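You operate a simulated robot arm through the tools that you are given. There is no shell and no other tool. Be economical: measure what you need, move in short steps, check, and stop when the job is done.

You are at the controls of a simulated robot arm. One attempt, no reset.

## Task
Set the dial scale true with the large weight, 500 g.
Fine: swap it for the small weight in the pan, turn the zero knob till the needle agrees, then lift it out on to the block again. Set down upright: small weight, large weight.
Where things are to end (x, y in the base frame): small weight within 60 mm of [310, 190].

It is judged by the outcome, as a careful person would: the job done as asked, and still so three seconds after it is handed in. It fails if anything else is knocked over, pushed out of place, dropped, spilled or broken.

## Robot
A 7-joint arm with a two-finger parallel gripper, fixed in place. Base frame: the origin is at the foot of the arm, x ahead of it, y to its left, z up; the work surface is at about z = 0. Lengths are in mm, angles in rad, forces in N, time in s.
With the tool pointing down near the work surface it reaches from about 240 to 620 mm from the base axis. Its first joint turns from -1.152 to 1.152 rad. Payload 2.6 kg.
The tool frame sits at the grasp point between the pads (the TCP): z along the fingers, y along the line on which they close. The tips reach 30 mm beyond it. The gripper opens to 94 mm. The fingers are 28 mm wide and 10 mm thick; the gripper's body (50 by 96 mm) begins 55 mm behind the TCP.
Orientation is told as [roll, pitch, yaw] about the base's x, y, z axes, in that order, counted from this pose: with the fingers straight down and closing along the base's y, the tool's x points along the base's -x, its y along +y and its z along -z.

## Interface
- The arm moves only by the tool servo_tool. Its argument "rows" is one flat list of numbers, 7 for each row, row after row: the shift along the base's x, y, z in mm, then the turn, a rotation vector about the base's x, y, z in degrees, then the gripper command, from -1 (shut) to 1 (fully open), values between in proportion. In form: [x, y, z, rx, ry, rz, jaw, x, y, z, rx, ry, rz, jaw, ...]. A call has 1 to 10 rows; each row is the pose to reach, as a shift and turn from the pose commanded when the call began. A row lasts 0.2 s, in which the tool goes at most 50 mm and 0.15 rad; a call with a longer step from one row to the next is refused whole, and so is a gripper value outside its range. Where a pose cannot be reached the arm comes as near as it can. A force on the tool above 40 N (or 10 N above the force at the start of the call, whichever is more), or a blocked arm, ends the call early, and 0.2 s more pass. Each finger travels about 72 mm/s and halts on what it meets, pressing with about 39 N; the grip force reading is that of the motor and also rises with nothing between the fingers. The clock runs only during rows and for 0.2 s after the last one: add rows that repeat a pose to give the fingers time. It gives the time, the measured TCP pose, the force on the tool (base axes), the opening and the grip force at its end, in the units of the frame above (readings bear some noise), with the torque about the TCP (base axes, N m) and any sound that the robot's microphone picked up.
- Cameras (640 x 400 px; columns grow to the right, rows downward): "scene" is fixed at [12.2, 425.1, 548.6]; the picture's right is [-0.91, -0.41, 0.00], its down [-0.29, 0.65, -0.70] and it looks along [0.29, -0.64, -0.71] (base axes); focal length 221 px, centre (320, 200). "wrist" rides on the gripper at [76, 14, -103] in the tool frame; the picture's right is [-0.18, 0.98, 0.00], its down [-0.75, -0.14, -0.64] and it looks along [-0.63, -0.12, 0.77] (tool axes); focal length 243 px, centre (320, 200). There is no depth. A picture from a camera that has moved, and an enlarged one, comes with that camera's place and axes in the base frame and with its lens.
- grab_frame(camera): a new picture of that camera. It takes no simulated time.
- inspect(camera, box): a new picture of the part [left, top, right, bottom] of that camera's present view, enlarged. It takes no simulated time.
- sign_off(): hands the job in; it is judged then, once.

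Work in short steps. Places have to be worked out from the pictures, the camera data and where the tool is seen: move nearer, look again, correct. Check each grasp and each placing, and mend what went wrong. You have 120 turns and 84 pictures in all, those below and enlarged ones among them. Open the gripper and draw the arm clear of the work before you hand the job in, unless the task says otherwise; then end with one line.

The tools are called after "Call:" as name(argument=value, ...) on one line, values as JSON. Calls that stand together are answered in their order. servo_tool: Moves the arm, as the interface text tells. Its arguments: {"type":"object","properties":{"rows":{"type":"array","items":{"type":"number"}}},"required":["rows"]} The other tools are called the same way: grab_frame (camera) takes a picture; inspect (camera, box) takes an enlarged picture of a part of a camera's view; sign_off () hands the job in.

At the start:

```text
time_s: 0.0
position: [284.8, 222.1, 387.6]
ee_rot: [-0.001, 0.001, -0.001]
contact_force: [0.2, 0.2, 0.4]
ft_torque: [-0.01, 0.02, 0.05]
grip_width: 94.0
finger_force: 0.1
```

scene: 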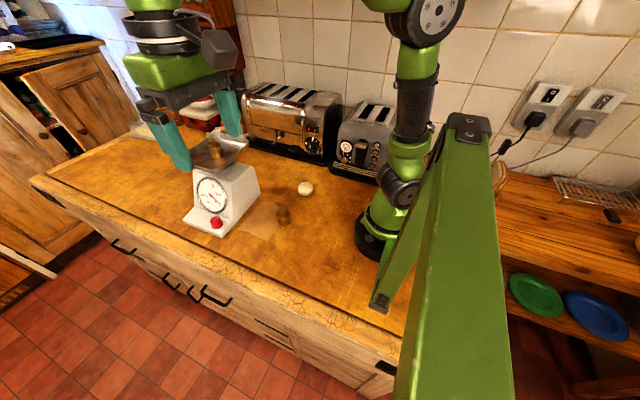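
wrist: 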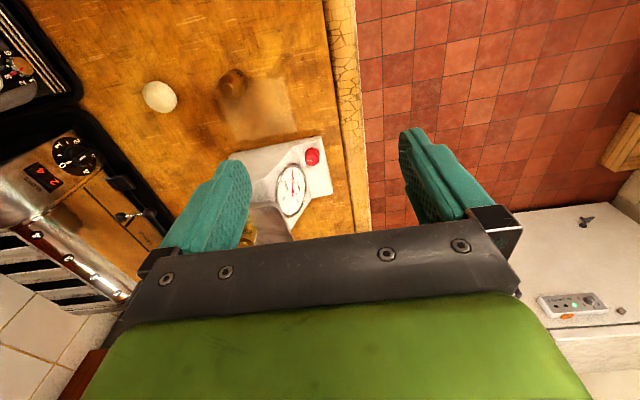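

I'll look closer at the scale and the weights.

Call:
inspect(camera="scene", box=[170, 120, 330, 250])

Call:
inspect(camera="wrist", box=[130, 50, 350, 250])

```text
3.08 times, centred on (250, 185) of scene
camera zoom: at [12.2, 425.1, 548.6], right [-0.91, -0.41, 0.0], down [-0.29, 0.65, -0.7], along [0.29, -0.64, -0.71], focal length 679 px, centre (535, 246)
```

zoom: 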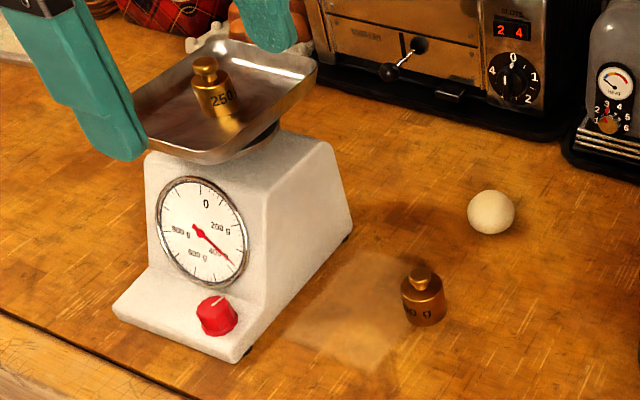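

```text
2.00 times, centred on (240, 150) of wrist
camera zoom: at [209.4, 236.7, 490.5], right [0.18, 0.98, 0.0], down [0.75, -0.14, 0.64], along [0.63, -0.12, -0.77], focal length 485 px, centre (480, 300)
```

zoom: 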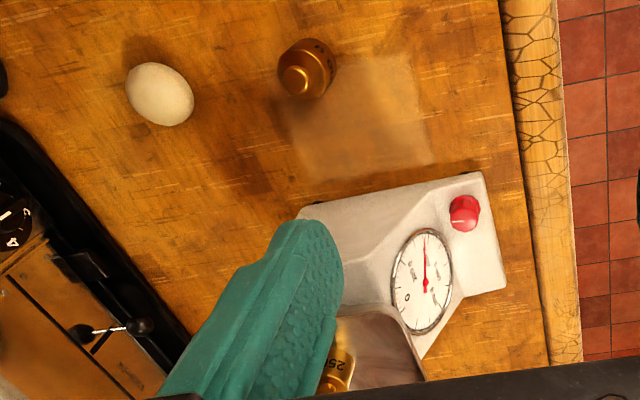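

The pan holds the 250 g weight; the other stands on the counter near (294, 76); the scale's base is about x 437–598, with its front at y≈194. I move to see the pan and the knob better.

Call:
servo_tool(rows=[0, -40, 0, 0, 0, 0, 1, 0, -80, 10, 0, 0, 0, 1, 0, -110, 10, 0, 0, 0, 1])

Call:
grab_frame(camera="wrist")

Call:
grab_frame(camera="scene")

```text
time_s: 0.8
position: [286.8, 110.5, 397.9]
ee_rot: [0.0, -0.001, 0.0]
contact_force: [-0.4, -0.5, -0.4]
ft_torque: [-0.04, 0.0, 0.02]
grip_width: 93.9
finger_force: 0.1
```

```text
79 pictures are left
camera wrist: at [211.1, 125.5, 500.3], right [0.18, 0.98, 0.0], down [0.75, -0.14, 0.64], along [0.63, -0.12, -0.77], focal length 243 px, centre (320, 200)
```

wrist: 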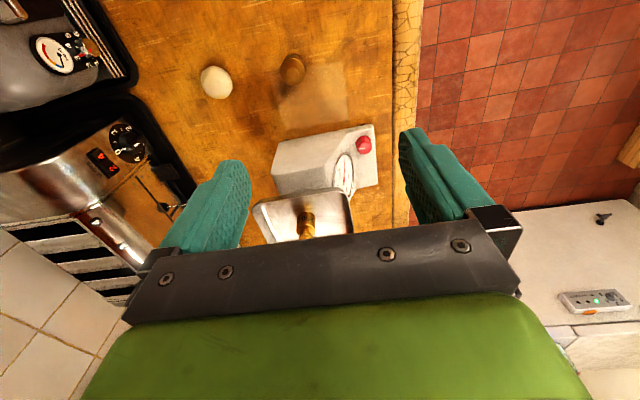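

```text
78 pictures are left
```

scene: 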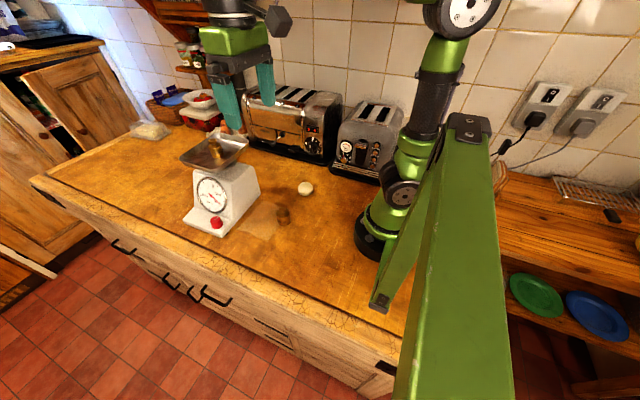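

Call:
inspect(camera="scene", box=[170, 125, 250, 175])

Call:
inspect(camera="wrist", box=[190, 30, 390, 250])

Call:
inspect(camera="scene", box=[180, 170, 320, 250])

```text
8.00 times, centred on (210, 150) of scene
camera zoom: at [12.2, 425.2, 548.6], right [-0.91, -0.41, 0.0], down [-0.29, 0.65, -0.7], along [0.29, -0.64, -0.71], focal length 1765 px, centre (1200, 600)
```

zoom: 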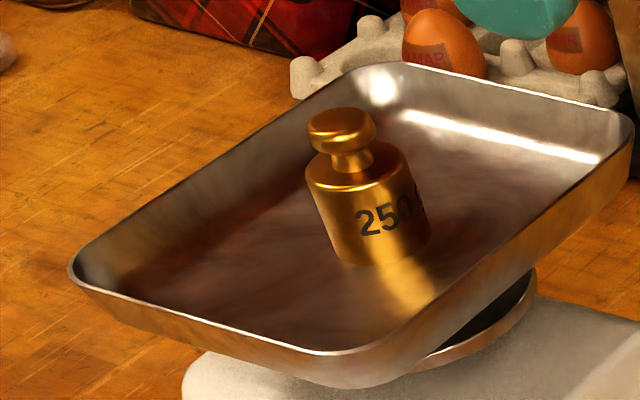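

```text
1.82 times, centred on (290, 140) of wrist
camera zoom: at [211.1, 125.5, 500.3], right [0.18, 0.98, 0.0], down [0.75, -0.14, 0.64], along [0.63, -0.12, -0.77], focal length 441 px, centre (374, 309)
```

zoom: 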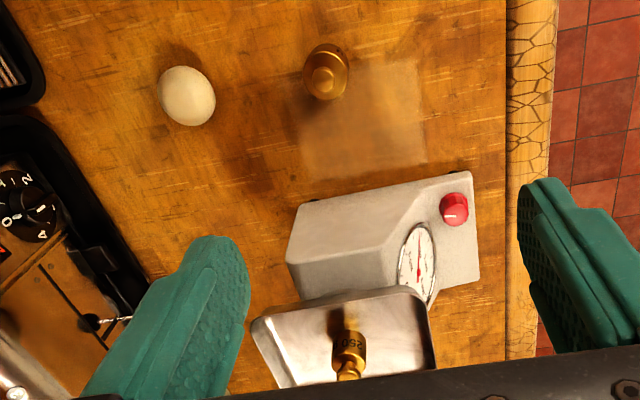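

```text
4.57 times, centred on (250, 210) of scene
camera zoom: at [12.2, 425.2, 548.6], right [-0.91, -0.41, 0.0], down [-0.29, 0.65, -0.7], along [0.29, -0.64, -0.71], focal length 1008 px, centre (640, 154)
```

zoom: 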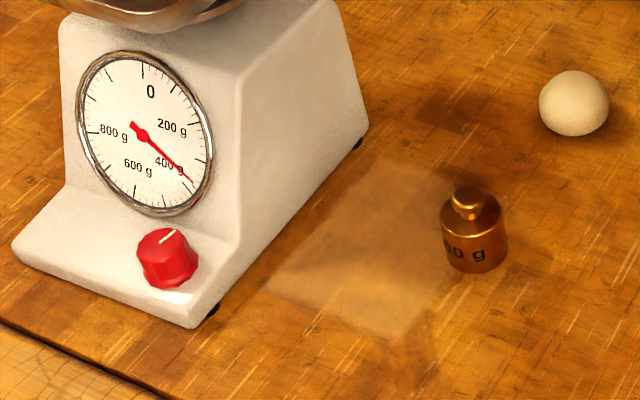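

The 250 g weight is near (493, 55), on a pan floor at z≈190. I go above it with the jaws part-closed, leaving clearance, and check.

Call:
servo_tool(rows=[40, -10, 0, 0, 0, 0, 0.6, 80, -20, 0, 0, 0, 0, 0.6, 120, -30, -20, 0, 0, 0, 0.6, 160, -45, -40, 0, 0, 0, 0.6, 190, -54, -65, 0, 0, 0, 0.6, 205, -54, -90, 0, 0, 0, 0.6, 205, -54, -90, 0, 0, 0, 0.6])

Call:
grab_frame(camera="wrist")

Call:
inspect(camera="scene", box=[160, 100, 280, 180])

```text
time_s: 2.4
position: [489.4, 56.3, 307.4]
ee_rot: [-0.001, 0.0, 0.0]
contact_force: [-0.1, 0.7, 0.7]
ft_torque: [-0.03, 0.0, 0.02]
grip_width: 75.2
finger_force: 0.0
```

```text
74 pictures are left
camera wrist: at [414.1, 72.3, 410.6], right [0.18, 0.98, 0.0], down [0.75, -0.14, 0.64], along [0.63, -0.12, -0.77], focal length 243 px, centre (320, 200)
```

wrist: 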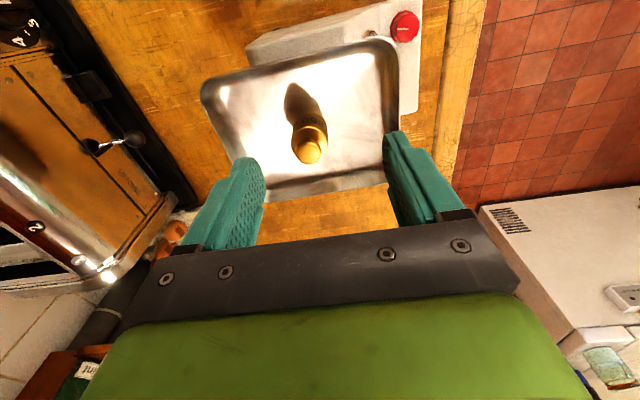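

```text
5.00 times, centred on (220, 140) of scene
camera zoom: at [12.2, 425.1, 548.6], right [-0.91, -0.41, 0.0], down [-0.29, 0.65, -0.7], along [0.29, -0.64, -0.71], focal length 1103 px, centre (820, 500)
```

zoom: 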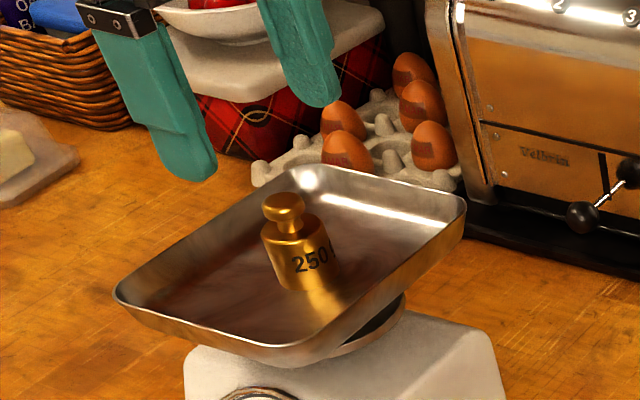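

Triangulating gives the weight's top at (510, 45, 228). I shift over it, lower a little, and narrow the jaws.

Call:
servo_tool(rows=[10, -5, 0, 0, 0, 0, 0.35, 21, -10.5, 0, 0, 0, 0, 0.35, 21, -10.5, -30, 0, 0, 0, 0.35, 21, -10.5, -40, 0, 0, 0, 0.35, 21, -10.5, -40, 0, 0, 0, 0.35])

Call:
grab_frame(camera="wrist")

Call:
inspect(camera="scene", box=[160, 100, 280, 180])

```text
time_s: 3.6
position: [511.9, 46.2, 266.5]
ee_rot: [0.0, -0.001, 0.002]
contact_force: [0.5, -0.3, -0.1]
ft_torque: [0.05, 0.0, -0.02]
grip_width: 63.6
finger_force: 0.0
```

```text
72 pictures are left
camera wrist: at [435.4, 62.0, 370.0], right [0.18, 0.98, 0.0], down [0.75, -0.14, 0.64], along [0.63, -0.12, -0.77], focal length 243 px, centre (320, 200)
```

wrist: 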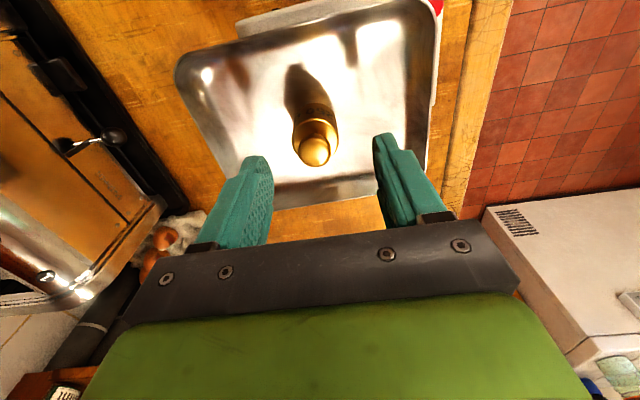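

```text
5.00 times, centred on (220, 140) of scene
camera zoom: at [12.2, 425.1, 548.6], right [-0.91, -0.41, 0.0], down [-0.29, 0.65, -0.7], along [0.29, -0.64, -0.71], focal length 1103 px, centre (820, 500)
```

zoom: 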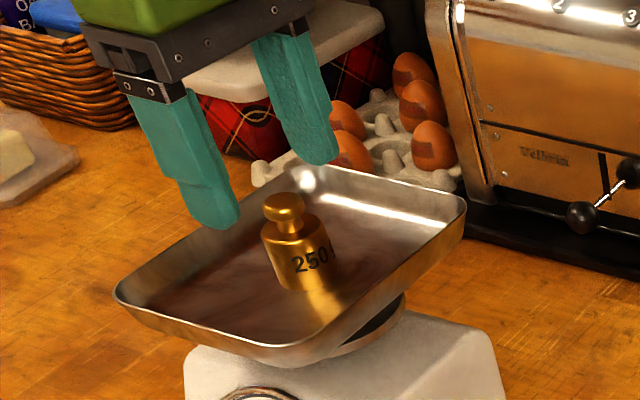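

The jaws straddle the weight with clearance to the pan walls. I descend to z≈222, then close.

Call:
servo_tool(rows=[0, -1, -15, 0, 0, 0, 0.35, 0, -1, -30, 0, 0, 0, 0.35, 0, -1, -40, 0, 0, 0, 0.35, 0, -1, -44, 0, 0, 0, 0.35, 0, -1, -44, 0, 0, 0, 0.35])

Call:
inspect(camera="scene", box=[160, 100, 280, 180])

Call:
inspect(camera="wrist", box=[160, 40, 480, 240])

```text
time_s: 4.8
position: [510.0, 47.2, 222.2]
ee_rot: [0.0, 0.001, 0.0]
contact_force: [0.8, 0.2, -0.1]
ft_torque: [-0.01, 0.0, 0.0]
grip_width: 63.6
finger_force: 0.1
```

```text
5.00 times, centred on (220, 140) of scene
camera zoom: at [12.2, 425.1, 548.6], right [-0.91, -0.41, 0.0], down [-0.29, 0.65, -0.7], along [0.29, -0.64, -0.71], focal length 1103 px, centre (820, 500)
```

zoom: 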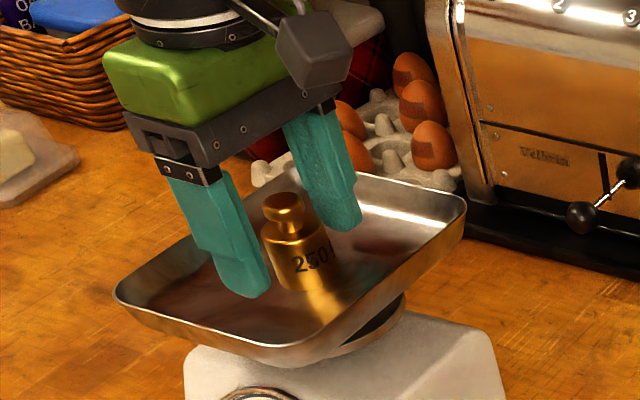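

```text
2.00 times, centred on (320, 140) of wrist
camera zoom: at [435.4, 61.2, 326.7], right [0.18, 0.98, 0.0], down [0.75, -0.14, 0.64], along [0.63, -0.12, -0.77], focal length 485 px, centre (320, 320)
```

zoom: 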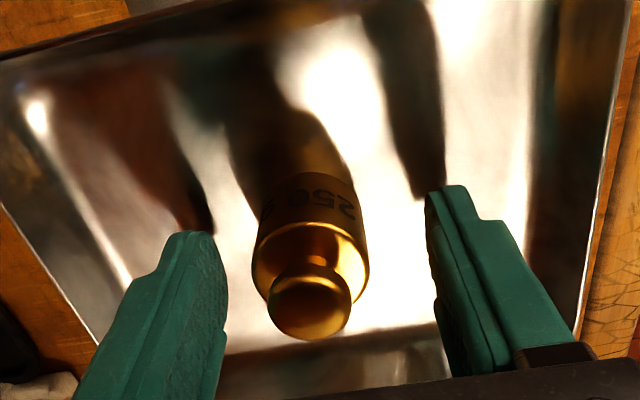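

The fingers are round the body and clear of the floor. I close, moving about 2 mm to −y first.

Call:
servo_tool(rows=[0, -2, 0, 0, 0, 0, 0.35, 0, -2, 0, 0, 0, 0, -0.1, 0, -2, 0, 0, 0, 0, -0.4, 0, -2, 0, 0, 0, 0, -0.4])

Call:
inspect(camera="scene", box=[160, 100, 280, 180])

```text
time_s: 5.8
position: [511.0, 44.3, 223.0]
ee_rot: [0.001, 0.001, 0.001]
contact_force: [-1.1, 0.6, -0.5]
ft_torque: [-0.03, 0.02, -0.02]
grip_width: 33.0
finger_force: 38.9
```

```text
5.00 times, centred on (220, 140) of scene
camera zoom: at [12.2, 425.1, 548.6], right [-0.91, -0.41, 0.0], down [-0.29, 0.65, -0.7], along [0.29, -0.64, -0.71], focal length 1103 px, centre (820, 500)
```

zoom: 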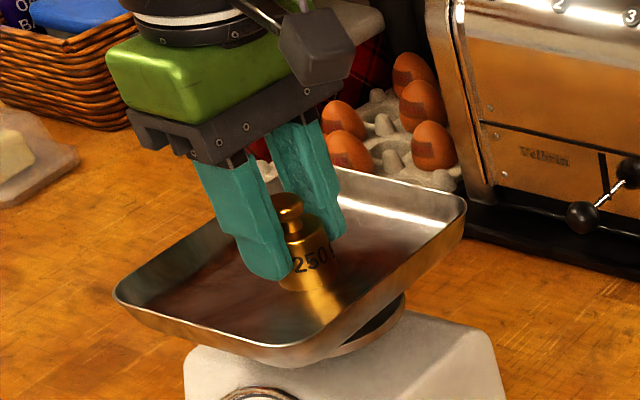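

Gripped at 33 mm. I lift straight up, then carry it toward (310, 182).

Call:
servo_tool(rows=[0, -2, 5, 0, 0, 0, -0.4, 0, -2, 25, 0, 0, 0, -0.4, 0, -2, 60, 0, 0, 0, -0.4, 0, -2, 75, 0, 0, 0, -0.4, -35, 20, 75, 0, 0, 0, -0.4, -70, 50, 75, 0, 0, 0, -0.4, -105, 75, 75, 0, 0, 0, -0.4, -140, 95, 75, 0, 0, 0, -0.4, -175, 120, 75, 0, 0, 0, -0.4, -200, 136, 65, 0, 0, 0, -0.4])

Call:
grab_frame(camera="scene")

Call:
grab_frame(camera="wrist")

```text
time_s: 8.0
position: [310.3, 180.5, 286.8]
ee_rot: [-0.001, -0.002, 0.0]
contact_force: [0.3, 0.5, 0.4]
ft_torque: [-0.03, -0.04, 0.0]
grip_width: 28.2
finger_force: 0.2
```

```text
67 pictures are left
```

scene: 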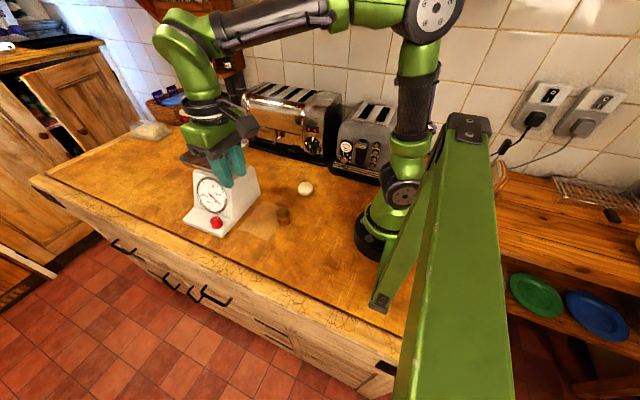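

```text
66 pictures are left
camera wrist: at [235.4, 196.0, 389.7], right [0.18, 0.98, 0.0], down [0.75, -0.14, 0.64], along [0.63, -0.12, -0.77], focal length 243 px, centre (320, 200)
```

wrist: 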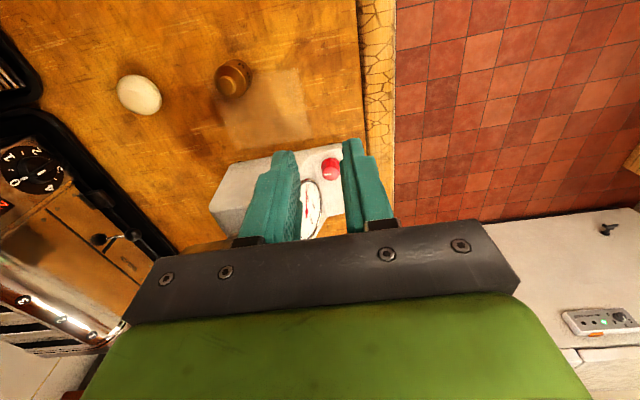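

The jaws closed to the commanded 28 mm with no force, so the weight slipped out. I look for where it is.

Call:
servo_tool(rows=[-20, -30, 40, 0, 0, 0, 0.35, -25, -70, 80, 0, 0, 0, 0.35, -25, -90, 100, 0, 0, 0, 0.35])

Call:
inspect(camera="scene", box=[160, 120, 320, 240])

Call:
inspect(camera="wrist", box=[190, 30, 390, 250])

```text
refused: row 1 steps farther than a row can; nothing moved
```

```text
3.33 times, centred on (240, 180) of scene
camera zoom: at [12.2, 425.1, 548.6], right [-0.91, -0.41, 0.0], down [-0.29, 0.65, -0.7], along [0.29, -0.64, -0.71], focal length 735 px, centre (587, 267)
```

zoom: 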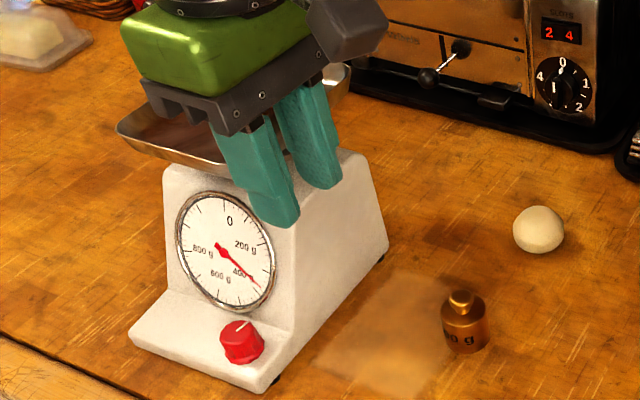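

```text
1.82 times, centred on (290, 140) of wrist
camera zoom: at [235.4, 196.0, 389.7], right [0.18, 0.98, 0.0], down [0.75, -0.14, 0.64], along [0.63, -0.12, -0.77], focal length 441 px, centre (374, 309)
```

zoom: 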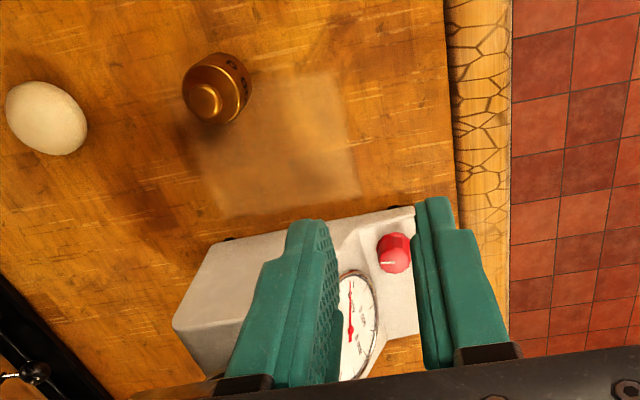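

The needle is unchanged, so the weight is still in the pan. I move off to see how it sits.

Call:
servo_tool(rows=[-10, -25, 30, 0, 0, 0, 0.35, -20, -50, 65, 0, 0, 0, 0.35, -25, -75, 100, 0, 0, 0, 0.35])

Call:
inspect(camera="scene", box=[160, 100, 280, 180])

```text
time_s: 8.8
position: [285.7, 106.1, 390.1]
ee_rot: [0.0, 0.0, 0.001]
contact_force: [1.5, 0.6, -0.1]
ft_torque: [0.0, 0.0, -0.01]
grip_width: 63.2
finger_force: 0.1
```

```text
5.00 times, centred on (220, 140) of scene
camera zoom: at [12.2, 425.2, 548.6], right [-0.91, -0.41, 0.0], down [-0.29, 0.65, -0.7], along [0.29, -0.64, -0.71], focal length 1103 px, centre (820, 500)
```

zoom: 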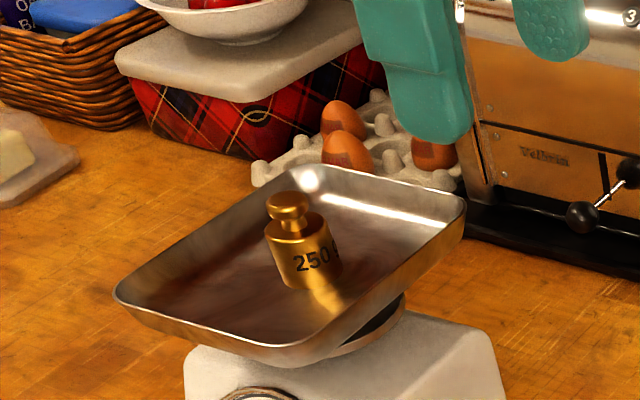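

It stands upright in the pan, barely shifted. Re-triangulating from the wrist views alone puts its top at about (514, 43, 221), so I gripped too high, on its shoulder. I return above it.

Call:
servo_tool(rows=[40, -10, 0, 0, 0, 0, 0.35, 80, -20, 0, 0, 0, 0, 0.35, 120, -30, -20, 0, 0, 0, 0.35, 160, -45, -40, 0, 0, 0, 0.35, 195, -60, -65, 0, 0, 0, 0.35, 225, -62, -95, 0, 0, 0, 0.35, 225, -62, -125, 0, 0, 0, 0.35, 225, -62, -125, 0, 0, 0, 0.35])

Call:
inspect(camera="wrist", box=[160, 40, 480, 240])

```text
time_s: 10.6
position: [511.5, 42.5, 263.7]
ee_rot: [0.001, 0.0, 0.001]
contact_force: [0.5, 0.7, 0.3]
ft_torque: [0.02, 0.0, -0.03]
grip_width: 63.6
finger_force: 0.1
```

```text
2.00 times, centred on (320, 140) of wrist
camera zoom: at [435.6, 57.6, 366.7], right [0.18, 0.98, 0.0], down [0.75, -0.14, 0.64], along [0.63, -0.12, -0.77], focal length 485 px, centre (320, 320)
```

zoom: 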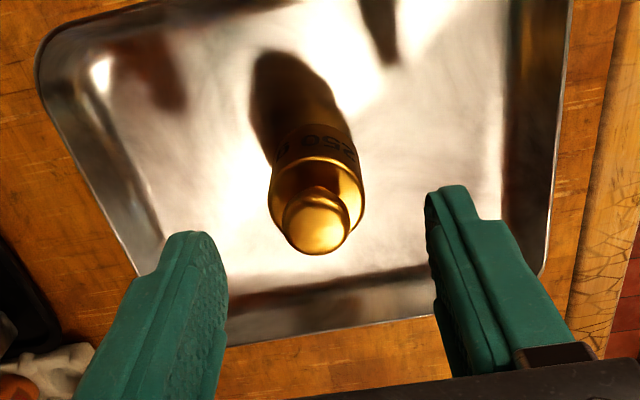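

The knob's top is in line with (513, 42). I lower to TCP z≈215 in small steps, watching the force.

Call:
servo_tool(rows=[1.5, -0.5, -15, 0, 0, 0, 0.35, 1.5, -0.5, -30, 0, 0, 0, 0.35, 1.5, -0.5, -42, 0, 0, 0, 0.35, 1.5, -0.5, -48, 0, 0, 0, 0.35, 1.5, -0.5, -48, 0, 0, 0, 0.35])

Call:
inspect(camera="scene", box=[180, 125, 260, 175])

Call:
inspect(camera="wrist", box=[160, 40, 480, 240])

```text
time_s: 11.8
position: [512.9, 42.3, 215.3]
ee_rot: [-0.001, -0.001, 0.0]
contact_force: [-0.1, 0.3, -0.3]
ft_torque: [-0.02, 0.0, 0.03]
grip_width: 63.5
finger_force: 0.1
```

```text
8.00 times, centred on (220, 150) of scene
camera zoom: at [12.2, 425.1, 548.6], right [-0.91, -0.41, 0.0], down [-0.29, 0.65, -0.7], along [0.29, -0.64, -0.71], focal length 1765 px, centre (1120, 600)
```

zoom: 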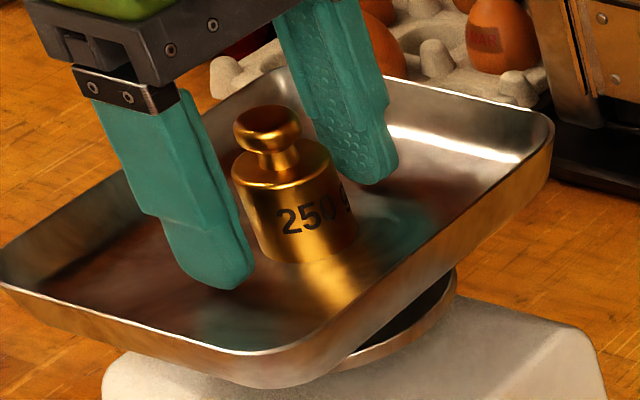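

```text
2.00 times, centred on (320, 140) of wrist
camera zoom: at [437.1, 57.1, 318.4], right [0.18, 0.98, 0.0], down [0.75, -0.14, 0.64], along [0.63, -0.12, -0.77], focal length 485 px, centre (320, 320)
```

zoom: 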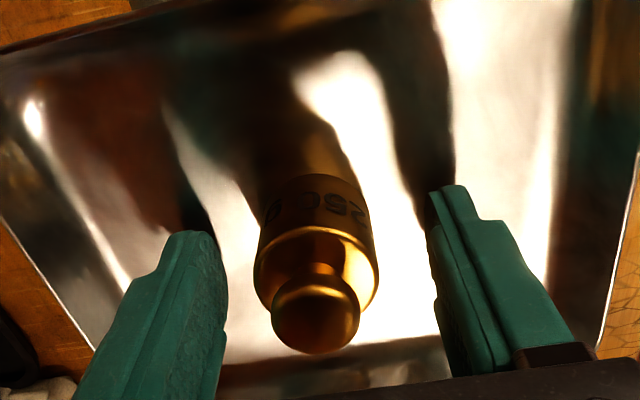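

The tips now sit about 5 mm above the floor. I shift 4 mm to −x and close with a full shut command, then check the grip before lifting.

Call:
servo_tool(rows=[-4, 0, -1, 0, 0, 0, 0.35, -4, 0, -1, 0, 0, 0, -0.1, -4, 0, -1, 0, 0, 0, -1, -4, 0, -1, 0, 0, 0, -1, -4, 0, -1, 0, 0, 0, -1])

Call:
inspect(camera="scene", box=[180, 125, 260, 175])

Call:
inspect(camera="wrist", box=[160, 40, 480, 240])

```text
time_s: 13.0
position: [507.8, 42.3, 214.1]
ee_rot: [0.001, 0.0, -0.001]
contact_force: [0.4, -1.6, -0.7]
ft_torque: [-0.03, -0.02, -0.01]
grip_width: 33.4
finger_force: 39.3
```

```text
8.00 times, centred on (220, 150) of scene
camera zoom: at [12.2, 425.1, 548.6], right [-0.91, -0.41, 0.0], down [-0.29, 0.65, -0.7], along [0.29, -0.64, -0.71], focal length 1765 px, centre (1120, 600)
```

zoom: 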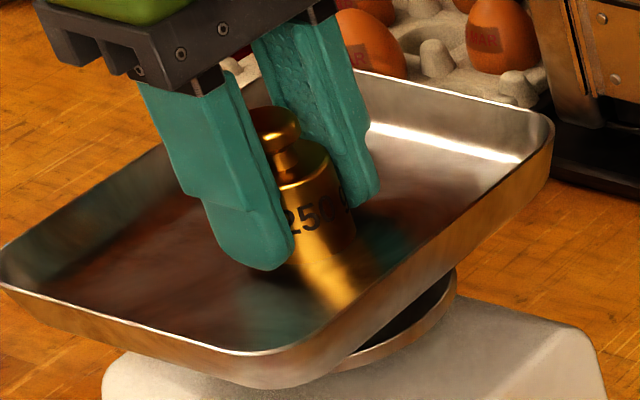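

```text
2.00 times, centred on (320, 140) of wrist
camera zoom: at [433.1, 57.1, 317.9], right [0.18, 0.98, 0.0], down [0.75, -0.14, 0.64], along [0.63, -0.12, -0.77], focal length 485 px, centre (320, 320)
```

zoom: 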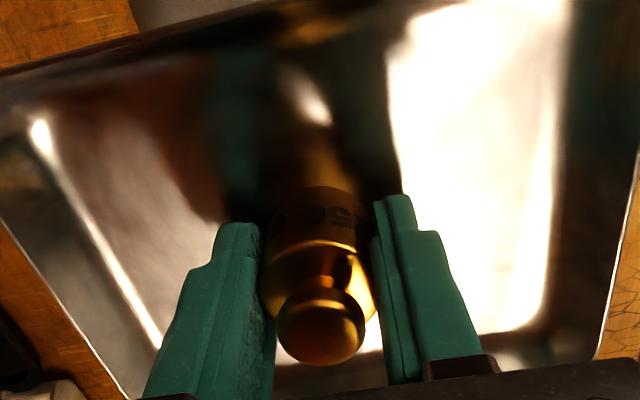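

The grip is full at 33.4 mm. I lift slowly by 15 mm and check.

Call:
servo_tool(rows=[0, 0, 3, 0, 0, 0, -1, 0, 0, 6, 0, 0, 0, -1, 0, 0, 10, 0, 0, 0, -1, 0, 0, 15, 0, 0, 0, -1])

Call:
inspect(camera="scene", box=[180, 125, 260, 175])

```text
time_s: 14.0
position: [509.2, 43.1, 228.6]
ee_rot: [0.0, 0.0, -0.001]
contact_force: [0.1, -0.2, -2.7]
ft_torque: [0.0, 0.03, 0.01]
grip_width: 33.3
finger_force: 39.1
```

```text
8.00 times, centred on (220, 150) of scene
camera zoom: at [12.2, 425.1, 548.6], right [-0.91, -0.41, 0.0], down [-0.29, 0.65, -0.7], along [0.29, -0.64, -0.71], focal length 1765 px, centre (1120, 600)
```

zoom: 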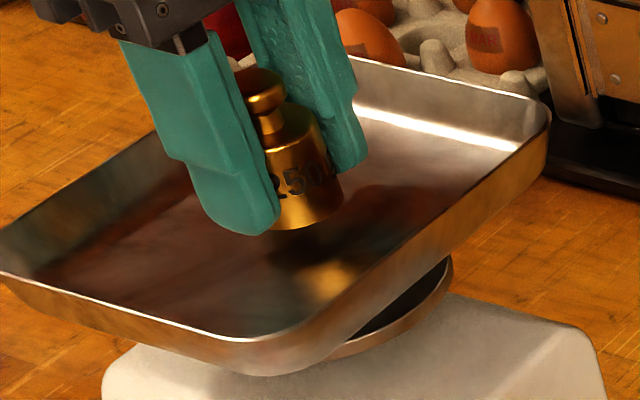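

It's held (−2.7 N). I lift further and carry it to (310, 180).

Call:
servo_tool(rows=[0, 0, 20, 0, 0, 0, -1, 0, 0, 50, 0, 0, 0, -1, 0, 0, 70, 0, 0, 0, -1, -30, 18, 70, 0, 0, 0, -1, -65, 42, 70, 0, 0, 0, -1, -100, 68, 70, 0, 0, 0, -1, -135, 93, 70, 0, 0, 0, -1, -170, 118, 50, 0, 0, 0, -1, -199, 137, 20, 0, 0, 0, -1, -199, 137, 0, 0, 0, 0, -1])

Call:
grab_frame(camera="scene")

```text
time_s: 16.2
position: [308.1, 179.6, 227.4]
ee_rot: [-0.001, -0.001, 0.001]
contact_force: [-0.3, 0.0, -2.4]
ft_torque: [-0.01, -0.02, -0.03]
grip_width: 32.9
finger_force: 39.0
```

```text
56 pictures are left
```

scene: 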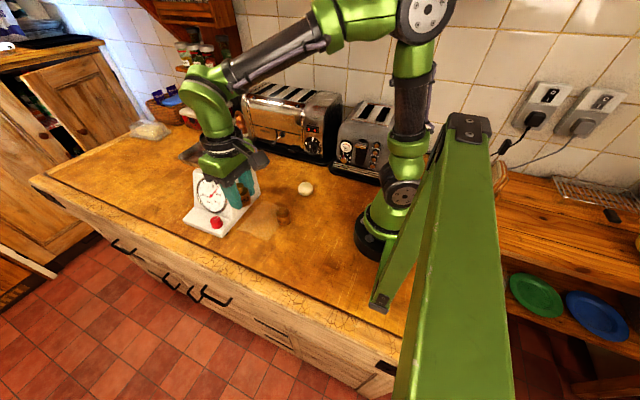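

Still held. I descend to TCP z≈60.

Call:
servo_tool(rows=[0, 0, -45, 0, 0, 0, -1, 0, 0, -90, 0, 0, 0, -1, 0, 0, -135, 0, 0, 0, -1, 0, 0, -167, 0, 0, 0, -1, 0, 0, -167, 0, 0, 0, -1])

Call:
inspect(camera="scene", box=[190, 160, 310, 260])

```text
time_s: 17.4
position: [309.2, 177.6, 63.0]
ee_rot: [0.0, 0.0, -0.001]
contact_force: [0.1, 0.7, -2.9]
ft_torque: [0.02, -0.01, 0.03]
grip_width: 32.9
finger_force: 39.0
```

```text
4.00 times, centred on (250, 210) of scene
camera zoom: at [12.2, 425.1, 548.6], right [-0.91, -0.41, 0.0], down [-0.29, 0.65, -0.7], along [0.29, -0.64, -0.71], focal length 882 px, centre (600, 160)
```

zoom: 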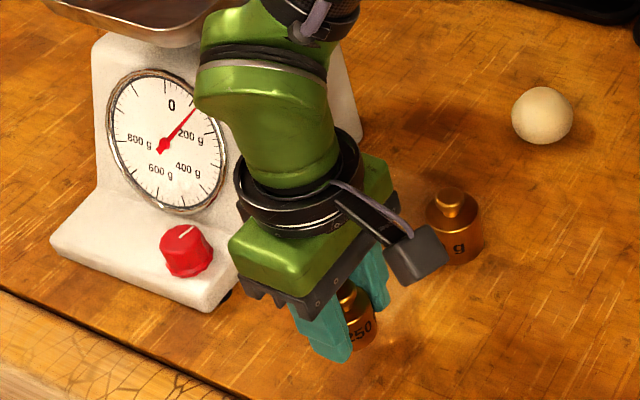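

I lower slowly to feel for the counter.

Call:
servo_tool(rows=[0, 0, -12, 0, 0, 0, -1, 0, 0, -20, 0, 0, 0, -1, 0, 0, -23, 0, 0, 0, -1])

Call:
inspect(camera="scene", box=[230, 220, 290, 260])

```text
time_s: 18.2
position: [310.2, 179.4, 39.7]
ee_rot: [0.001, 0.0, 0.0]
contact_force: [-0.1, -0.9, -2.9]
ft_torque: [-0.01, 0.0, 0.03]
grip_width: 33.1
finger_force: 39.3
```

```text
10.00 times, centred on (260, 240) of scene
camera zoom: at [12.2, 425.1, 548.6], right [-0.91, -0.41, 0.0], down [-0.29, 0.65, -0.7], along [0.29, -0.64, -0.71], focal length 2206 px, centre (920, -200)
```

zoom: 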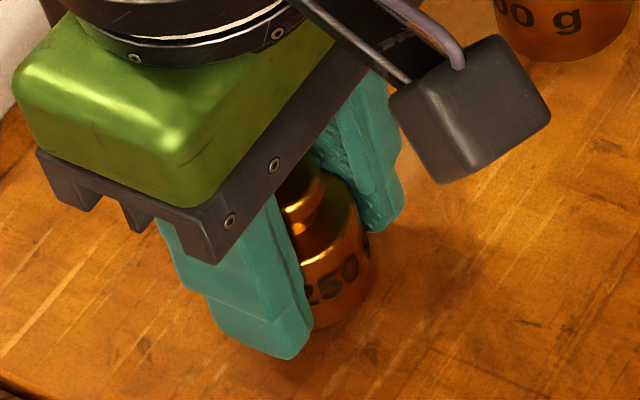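

Near the counter but no contact yet. I continue in 2 mm steps.

Call:
servo_tool(rows=[0, 0, -2, 0, 0, 0, -1, 0, 0, -3, 0, 0, 0, -1])

Call:
servo_tool(rows=[0, 0, -1, 0, 0, 0, -1, 0, 0, -2, 0, 0, 0, -1])

```text
time_s: 18.8
position: [312.1, 178.6, 36.4]
ee_rot: [-0.001, 0.0, 0.002]
contact_force: [0.1, 0.1, -2.4]
ft_torque: [0.02, -0.02, 0.02]
grip_width: 33.2
finger_force: 38.8
```

```text
time_s: 19.4
position: [309.1, 179.7, 34.4]
ee_rot: [0.0, 0.0, -0.001]
contact_force: [0.1, -0.3, -2.3]
ft_torque: [0.02, 0.0, -0.01]
grip_width: 33.1
finger_force: 39.2
```

No contact yet; tips about 4 mm up. I continue in 1 mm steps.

Call:
servo_tool(rows=[0, 0, -1, 0, 0, 0, -1])

Call:
servo_tool(rows=[0, 0, -1, 0, 0, 0, -1])

Call:
inspect(camera="scene", box=[230, 220, 290, 260])

```text
time_s: 19.8
position: [309.4, 179.5, 33.0]
ee_rot: [-0.002, -0.001, -0.001]
contact_force: [-0.8, 0.3, 0.5]
ft_torque: [0.01, 0.01, -0.01]
grip_width: 33.3
finger_force: 39.3
```

```text
time_s: 20.2
position: [308.8, 179.1, 33.7]
ee_rot: [0.001, -0.001, -0.003]
contact_force: [-4.3, -4.4, 14.2]
ft_torque: [-0.08, 0.04, 0.01]
grip_width: 33.3
finger_force: 39.3
```

```text
10.00 times, centred on (260, 240) of scene
camera zoom: at [12.2, 425.1, 548.7], right [-0.91, -0.41, 0.0], down [-0.29, 0.65, -0.7], along [0.29, -0.64, -0.71], focal length 2206 px, centre (920, -200)
```

zoom: 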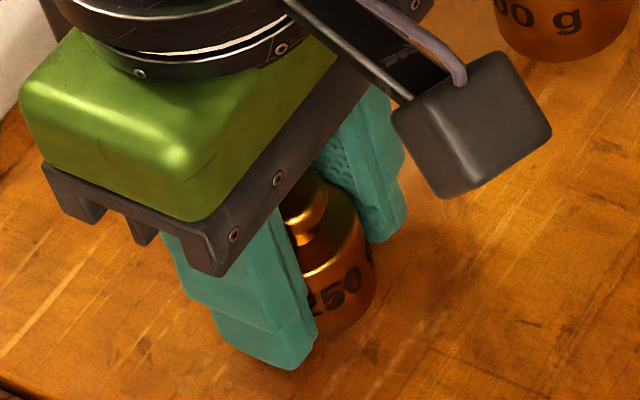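

It's in contact. I ease up 1 mm, open, and rise.

Call:
servo_tool(rows=[0, 0, 1, 0, 0, 0, -1, 0, 0, 1, 0, 0, 0, 0, 0, 0, 1, 0, 0, 0, 0.4, 0, 0, 1, 0, 0, 0, 0.4, 0, 0, 20, 0, 0, 0, 0.4, 0, 0, 60, 0, 0, 0, 0.4, 0, 0, 105, 0, 0, 0, 0.4])

Call:
grab_frame(camera="wrist")

Call:
inspect(camera="scene", box=[190, 160, 310, 260])

```text
time_s: 21.8
position: [308.8, 178.5, 140.1]
ee_rot: [-0.001, -0.001, 0.0]
contact_force: [0.5, 0.3, -0.3]
ft_torque: [-0.03, -0.02, 0.02]
grip_width: 66.1
finger_force: 0.0
```

```text
52 pictures are left
camera wrist: at [233.6, 192.9, 242.3], right [0.18, 0.98, 0.0], down [0.75, -0.14, 0.64], along [0.63, -0.12, -0.77], focal length 243 px, centre (320, 200)
```

wrist: 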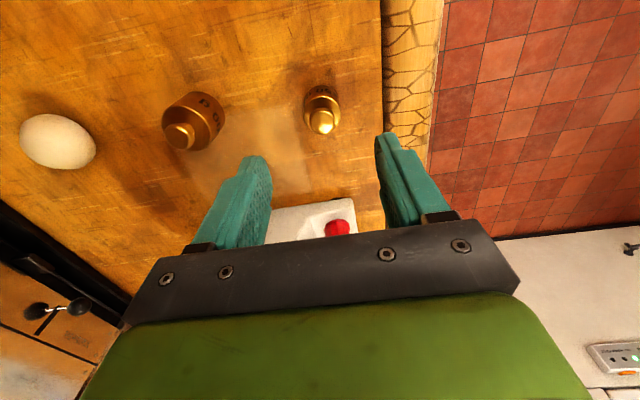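

```text
4.00 times, centred on (250, 210) of scene
camera zoom: at [12.2, 425.1, 548.6], right [-0.91, -0.41, 0.0], down [-0.29, 0.65, -0.7], along [0.29, -0.64, -0.71], focal length 882 px, centre (600, 160)
```

zoom: 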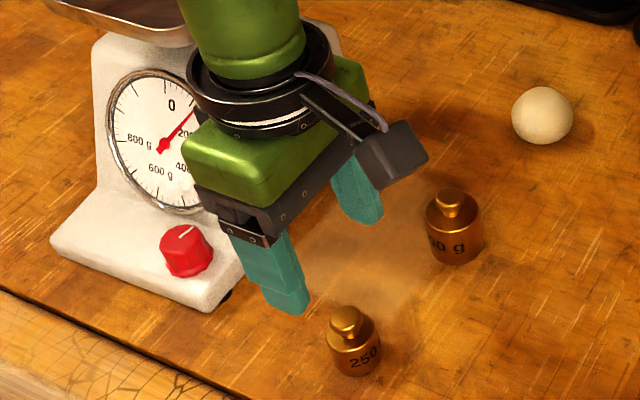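

The small weight stands upright at (309, 178). Next the 500 g weight, near (298, 63): I move above it and check.

Call:
servo_tool(rows=[0, -40, 0, 0, 0, 0, 0.6, -6, -80, 0, 0, 0, 0, 0.6, -11, -115, 0, 0, 0, 0, 0.6, -11, -115, -40, 0, 0, 0, 0.6, -11, -115, -40, 0, 0, 0, 0.6])

Call:
inspect(camera="wrist", box=[160, 40, 480, 240])

Call:
inspect(camera="scene", box=[190, 160, 310, 260])

```text
time_s: 23.0
position: [299.2, 64.6, 97.2]
ee_rot: [-0.001, 0.002, 0.0]
contact_force: [-0.3, -0.1, -0.1]
ft_torque: [0.0, -0.01, 0.0]
grip_width: 75.1
finger_force: 0.1
```

```text
2.00 times, centred on (320, 140) of wrist
camera zoom: at [223.5, 79.2, 200.2], right [0.18, 0.98, 0.0], down [0.75, -0.14, 0.64], along [0.63, -0.12, -0.77], focal length 485 px, centre (320, 320)
```

zoom: 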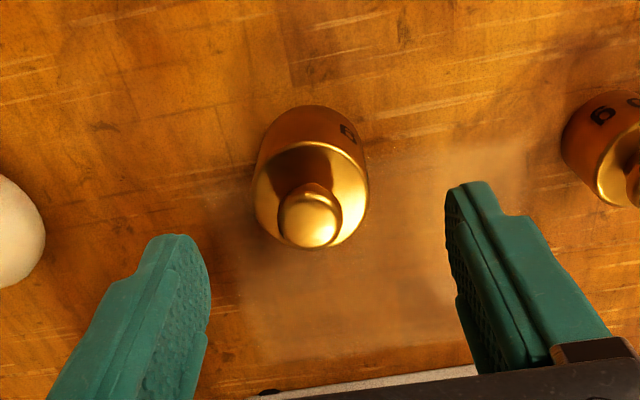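

```text
4.00 times, centred on (250, 210) of scene
camera zoom: at [12.2, 425.1, 548.6], right [-0.91, -0.41, 0.0], down [-0.29, 0.65, -0.7], along [0.29, -0.64, -0.71], focal length 882 px, centre (600, 160)
```

zoom: 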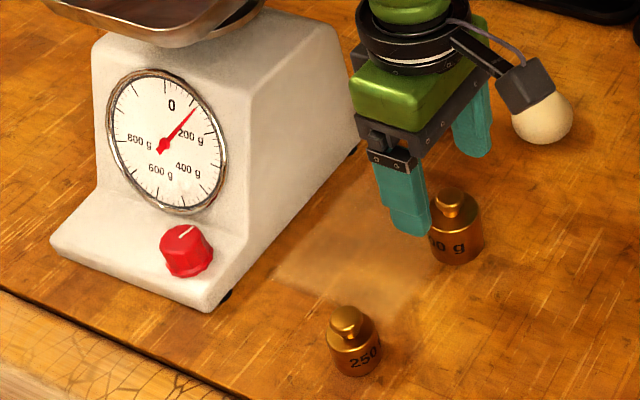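

The weight is centred at about (300, 61). I descend to z≈37 and look.

Call:
servo_tool(rows=[0, -3.5, -10, 0, 0, 0, 0.6, 0, -3.5, -30, 0, 0, 0, 0.6, 0, -3.5, -50, 0, 0, 0, 0.6, 0, -3.5, -60, 0, 0, 0, 0.6, 0, -3.5, -61, 0, 0, 0, 0.6])

Call:
inspect(camera="wrist", box=[160, 40, 480, 240])

Call:
inspect(camera="scene", box=[250, 180, 310, 230])

```text
time_s: 24.2
position: [298.2, 61.5, 36.7]
ee_rot: [0.0, 0.001, 0.0]
contact_force: [-0.1, -0.2, -0.8]
ft_torque: [-0.02, 0.03, -0.01]
grip_width: 75.0
finger_force: 0.1
```

```text
2.00 times, centred on (320, 140) of wrist
camera zoom: at [223.3, 75.7, 139.6], right [0.18, 0.98, 0.0], down [0.75, -0.14, 0.64], along [0.63, -0.12, -0.77], focal length 485 px, centre (320, 320)
```

zoom: 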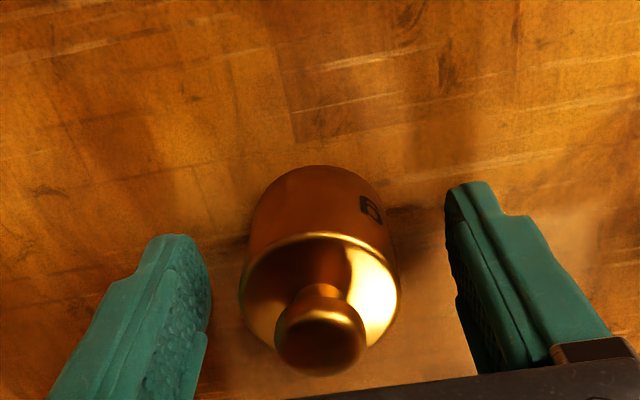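

```text
8.00 times, centred on (280, 205) of scene
camera zoom: at [12.2, 425.1, 548.6], right [-0.91, -0.41, 0.0], down [-0.29, 0.65, -0.7], along [0.29, -0.64, -0.71], focal length 1765 px, centre (640, 160)
```

zoom: 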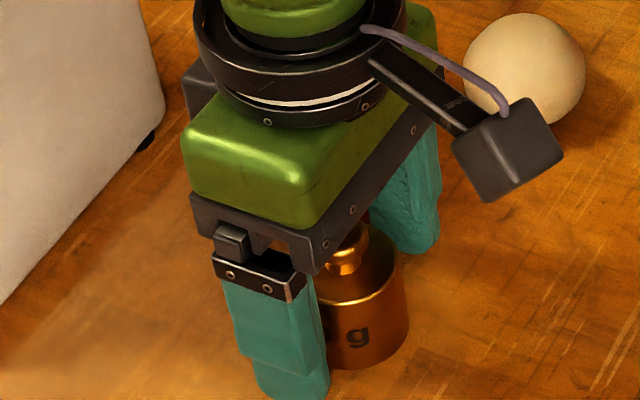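

Aligned; I nudge 2 mm to −y and close fully.

Call:
servo_tool(rows=[1, -2, 0, 0, 0, 0, 0.6, 1, -2, 0, 0, 0, 0, 0.2, 1, -2, 0, 0, 0, 0, -1, 1, -2, 0, 0, 0, 0, -1, 1, -2, 0, 0, 0, 0, -1])

Call:
servo_tool(rows=[0, 0, 4, 0, 0, 0, -1, 0, 0, 10, 0, 0, 0, -1, 0, 0, 20, 0, 0, 0, -1])

Call:
inspect(camera="scene", box=[250, 180, 310, 230])

```text
time_s: 25.4
position: [299.8, 59.6, 36.5]
ee_rot: [0.002, 0.0, 0.001]
contact_force: [-0.3, 1.7, -0.3]
ft_torque: [0.06, 0.03, 0.01]
grip_width: 42.1
finger_force: 39.5
```

```text
time_s: 26.2
position: [299.6, 58.5, 56.1]
ee_rot: [0.0, 0.001, 0.0]
contact_force: [0.9, 1.1, -4.5]
ft_torque: [0.03, -0.04, 0.01]
grip_width: 41.9
finger_force: 39.4
```

```text
8.00 times, centred on (280, 205) of scene
camera zoom: at [12.2, 425.1, 548.6], right [-0.91, -0.41, 0.0], down [-0.29, 0.65, -0.7], along [0.29, -0.64, -0.71], focal length 1765 px, centre (640, 160)
```

zoom: 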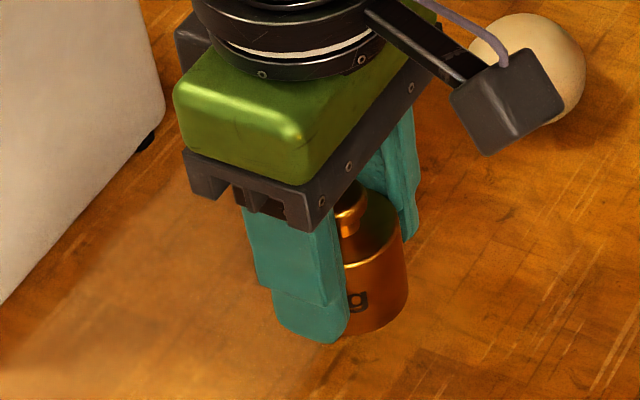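

Held (−4.5 N) — the 500 g weight. I raise it to z≈290.

Call:
servo_tool(rows=[0, 0, 45, 0, 0, 0, -1, 0, 0, 90, 0, 0, 0, -1, 0, 0, 135, 0, 0, 0, -1, 0, 0, 180, 0, 0, 0, -1, 0, 0, 225, 0, 0, 0, -1, 40, -3, 235, 0, 0, 0, -1, 80, -6, 235, 0, 0, 0, -1, 120, -9, 235, 0, 0, 0, -1, 160, -12, 235, 0, 0, 0, -1, 200, -15, 235, 0, 0, 0, -1])

Call:
servo_tool(rows=[8, 0, -5, 0, 0, 0, -1, 8, 0, -30, 0, 0, 0, -1, 8, 0, -45, 0, 0, 0, -1, 8, 0, -55, 0, 0, 0, -1])

Call:
inspect(camera="scene", box=[170, 115, 270, 175])

```text
time_s: 28.4
position: [501.5, 43.9, 291.9]
ee_rot: [-0.001, 0.002, -0.002]
contact_force: [0.7, 0.0, -4.9]
ft_torque: [0.0, 0.06, -0.03]
grip_width: 42.3
finger_force: 39.1
```

```text
time_s: 29.4
position: [508.9, 46.7, 235.4]
ee_rot: [0.0, -0.001, -0.001]
contact_force: [0.2, -0.6, -5.2]
ft_torque: [0.02, 0.02, -0.03]
grip_width: 42.2
finger_force: 38.7
```

```text
6.40 times, centred on (220, 145) of scene
camera zoom: at [12.2, 425.1, 548.6], right [-0.91, -0.41, 0.0], down [-0.29, 0.65, -0.7], along [0.29, -0.64, -0.71], focal length 1412 px, centre (960, 552)
```

zoom: 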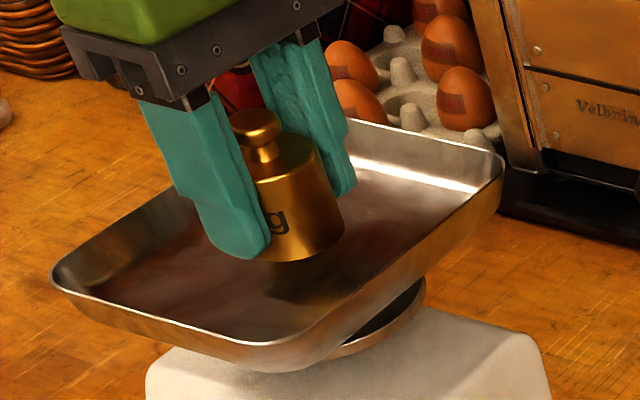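

I lower gently into the pan.

Call:
servo_tool(rows=[0, 0, -6, 0, 0, 0, -1, 0, 0, -11, 0, 0, 0, -1])

Call:
servo_tool(rows=[0, 0, -2, 0, 0, 0, -1])

Call:
servo_tool(rows=[0, 0, -2, 0, 0, 0, -1])

```text
time_s: 30.0
position: [508.2, 43.4, 225.1]
ee_rot: [-0.001, -0.001, 0.001]
contact_force: [-0.5, -0.1, -5.2]
ft_torque: [0.01, -0.01, -0.01]
grip_width: 42.4
finger_force: 39.0
```

```text
time_s: 30.4
position: [507.9, 45.4, 222.8]
ee_rot: [0.0, 0.002, -0.001]
contact_force: [-0.4, -0.7, -5.1]
ft_torque: [0.0, -0.04, -0.01]
grip_width: 42.4
finger_force: 39.0
```

```text
time_s: 30.8
position: [506.2, 44.3, 220.8]
ee_rot: [-0.001, 0.001, -0.002]
contact_force: [1.0, -1.0, -3.3]
ft_torque: [-0.03, -0.03, 0.01]
grip_width: 42.2
finger_force: 39.0
```

The load is beginning to transfer. I lower 1–2 mm more.

Call:
servo_tool(rows=[0, 0, -1, 0, 0, 0, -1])

Call:
servo_tool(rows=[0, 0, -1, 0, 0, 0, -1])

Call:
inspect(camera="scene", box=[170, 115, 270, 175])

```text
time_s: 31.2
position: [508.0, 44.4, 221.2]
ee_rot: [0.001, 0.0, 0.002]
contact_force: [0.7, 0.4, -2.9]
ft_torque: [0.03, -0.05, -0.01]
grip_width: 42.2
finger_force: 38.5
```

```text
time_s: 31.6
position: [507.6, 45.1, 219.3]
ee_rot: [0.001, 0.0, -0.002]
contact_force: [0.8, 0.6, -3.3]
ft_torque: [0.05, -0.02, 0.0]
grip_width: 42.2
finger_force: 39.1
```

```text
6.40 times, centred on (220, 145) of scene
camera zoom: at [12.2, 425.1, 548.6], right [-0.91, -0.41, 0.0], down [-0.29, 0.65, -0.7], along [0.29, -0.64, -0.71], focal length 1412 px, centre (960, 552)
```

zoom: 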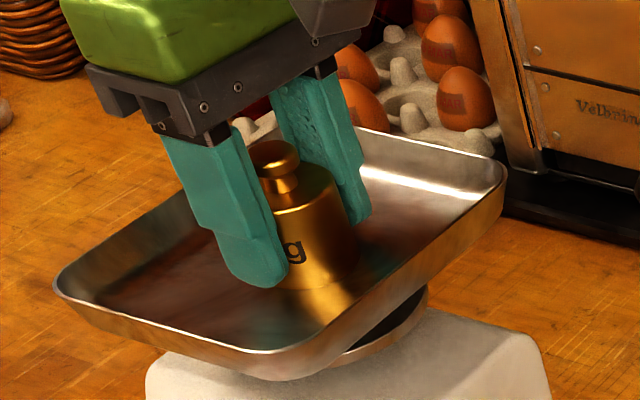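

The pan moves on its spring as it takes load. I follow it down until the reading nears zero.

Call:
servo_tool(rows=[0, 0, -2, 0, 0, 0, -1])

Call:
servo_tool(rows=[0, 0, -1.5, 0, 0, 0, -1])

```text
time_s: 32.0
position: [506.9, 44.4, 217.2]
ee_rot: [0.001, 0.0, 0.0]
contact_force: [0.2, 0.3, -1.8]
ft_torque: [0.01, -0.06, 0.0]
grip_width: 41.9
finger_force: 38.8
```

```text
time_s: 32.4
position: [507.7, 44.6, 215.4]
ee_rot: [0.0, 0.0, -0.003]
contact_force: [-0.9, -0.4, -1.3]
ft_torque: [0.01, 0.0, 0.04]
grip_width: 42.4
finger_force: 38.9
```

Call:
servo_tool(rows=[0, 0, -1.5, 0, 0, 0, -1])

Call:
servo_tool(rows=[0, 0, 0, 0, 0, 0, -0.05, 0, 0, 0, 0, 0, 0, 0.2, 0, 0, 0, 0, 0, 0, 0.4, 0, 0, 0, 0, 0, 0, 0.4])

Call:
inspect(camera="scene", box=[170, 115, 270, 175])

```text
time_s: 32.8
position: [507.6, 44.2, 213.6]
ee_rot: [-0.001, 0.001, 0.002]
contact_force: [-1.0, -0.7, -0.3]
ft_torque: [0.03, 0.04, 0.01]
grip_width: 42.5
finger_force: 39.2
```

```text
time_s: 33.8
position: [507.7, 44.6, 213.3]
ee_rot: [0.0, 0.001, 0.002]
contact_force: [0.5, 1.0, -0.2]
ft_torque: [-0.01, -0.02, 0.0]
grip_width: 65.8
finger_force: 0.1
```

```text
6.40 times, centred on (220, 145) of scene
camera zoom: at [12.2, 425.1, 548.6], right [-0.91, -0.41, 0.0], down [-0.29, 0.65, -0.7], along [0.29, -0.64, -0.71], focal length 1412 px, centre (960, 552)
```

zoom: 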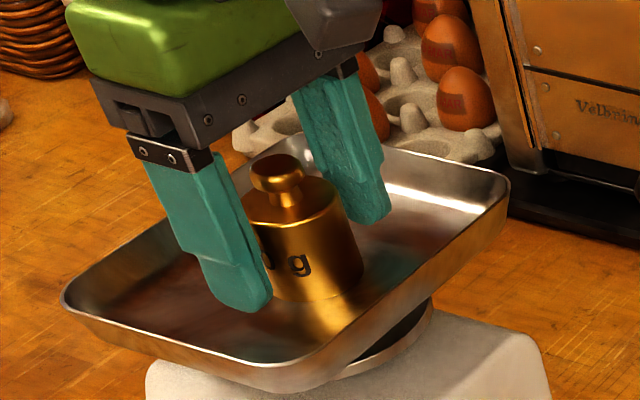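

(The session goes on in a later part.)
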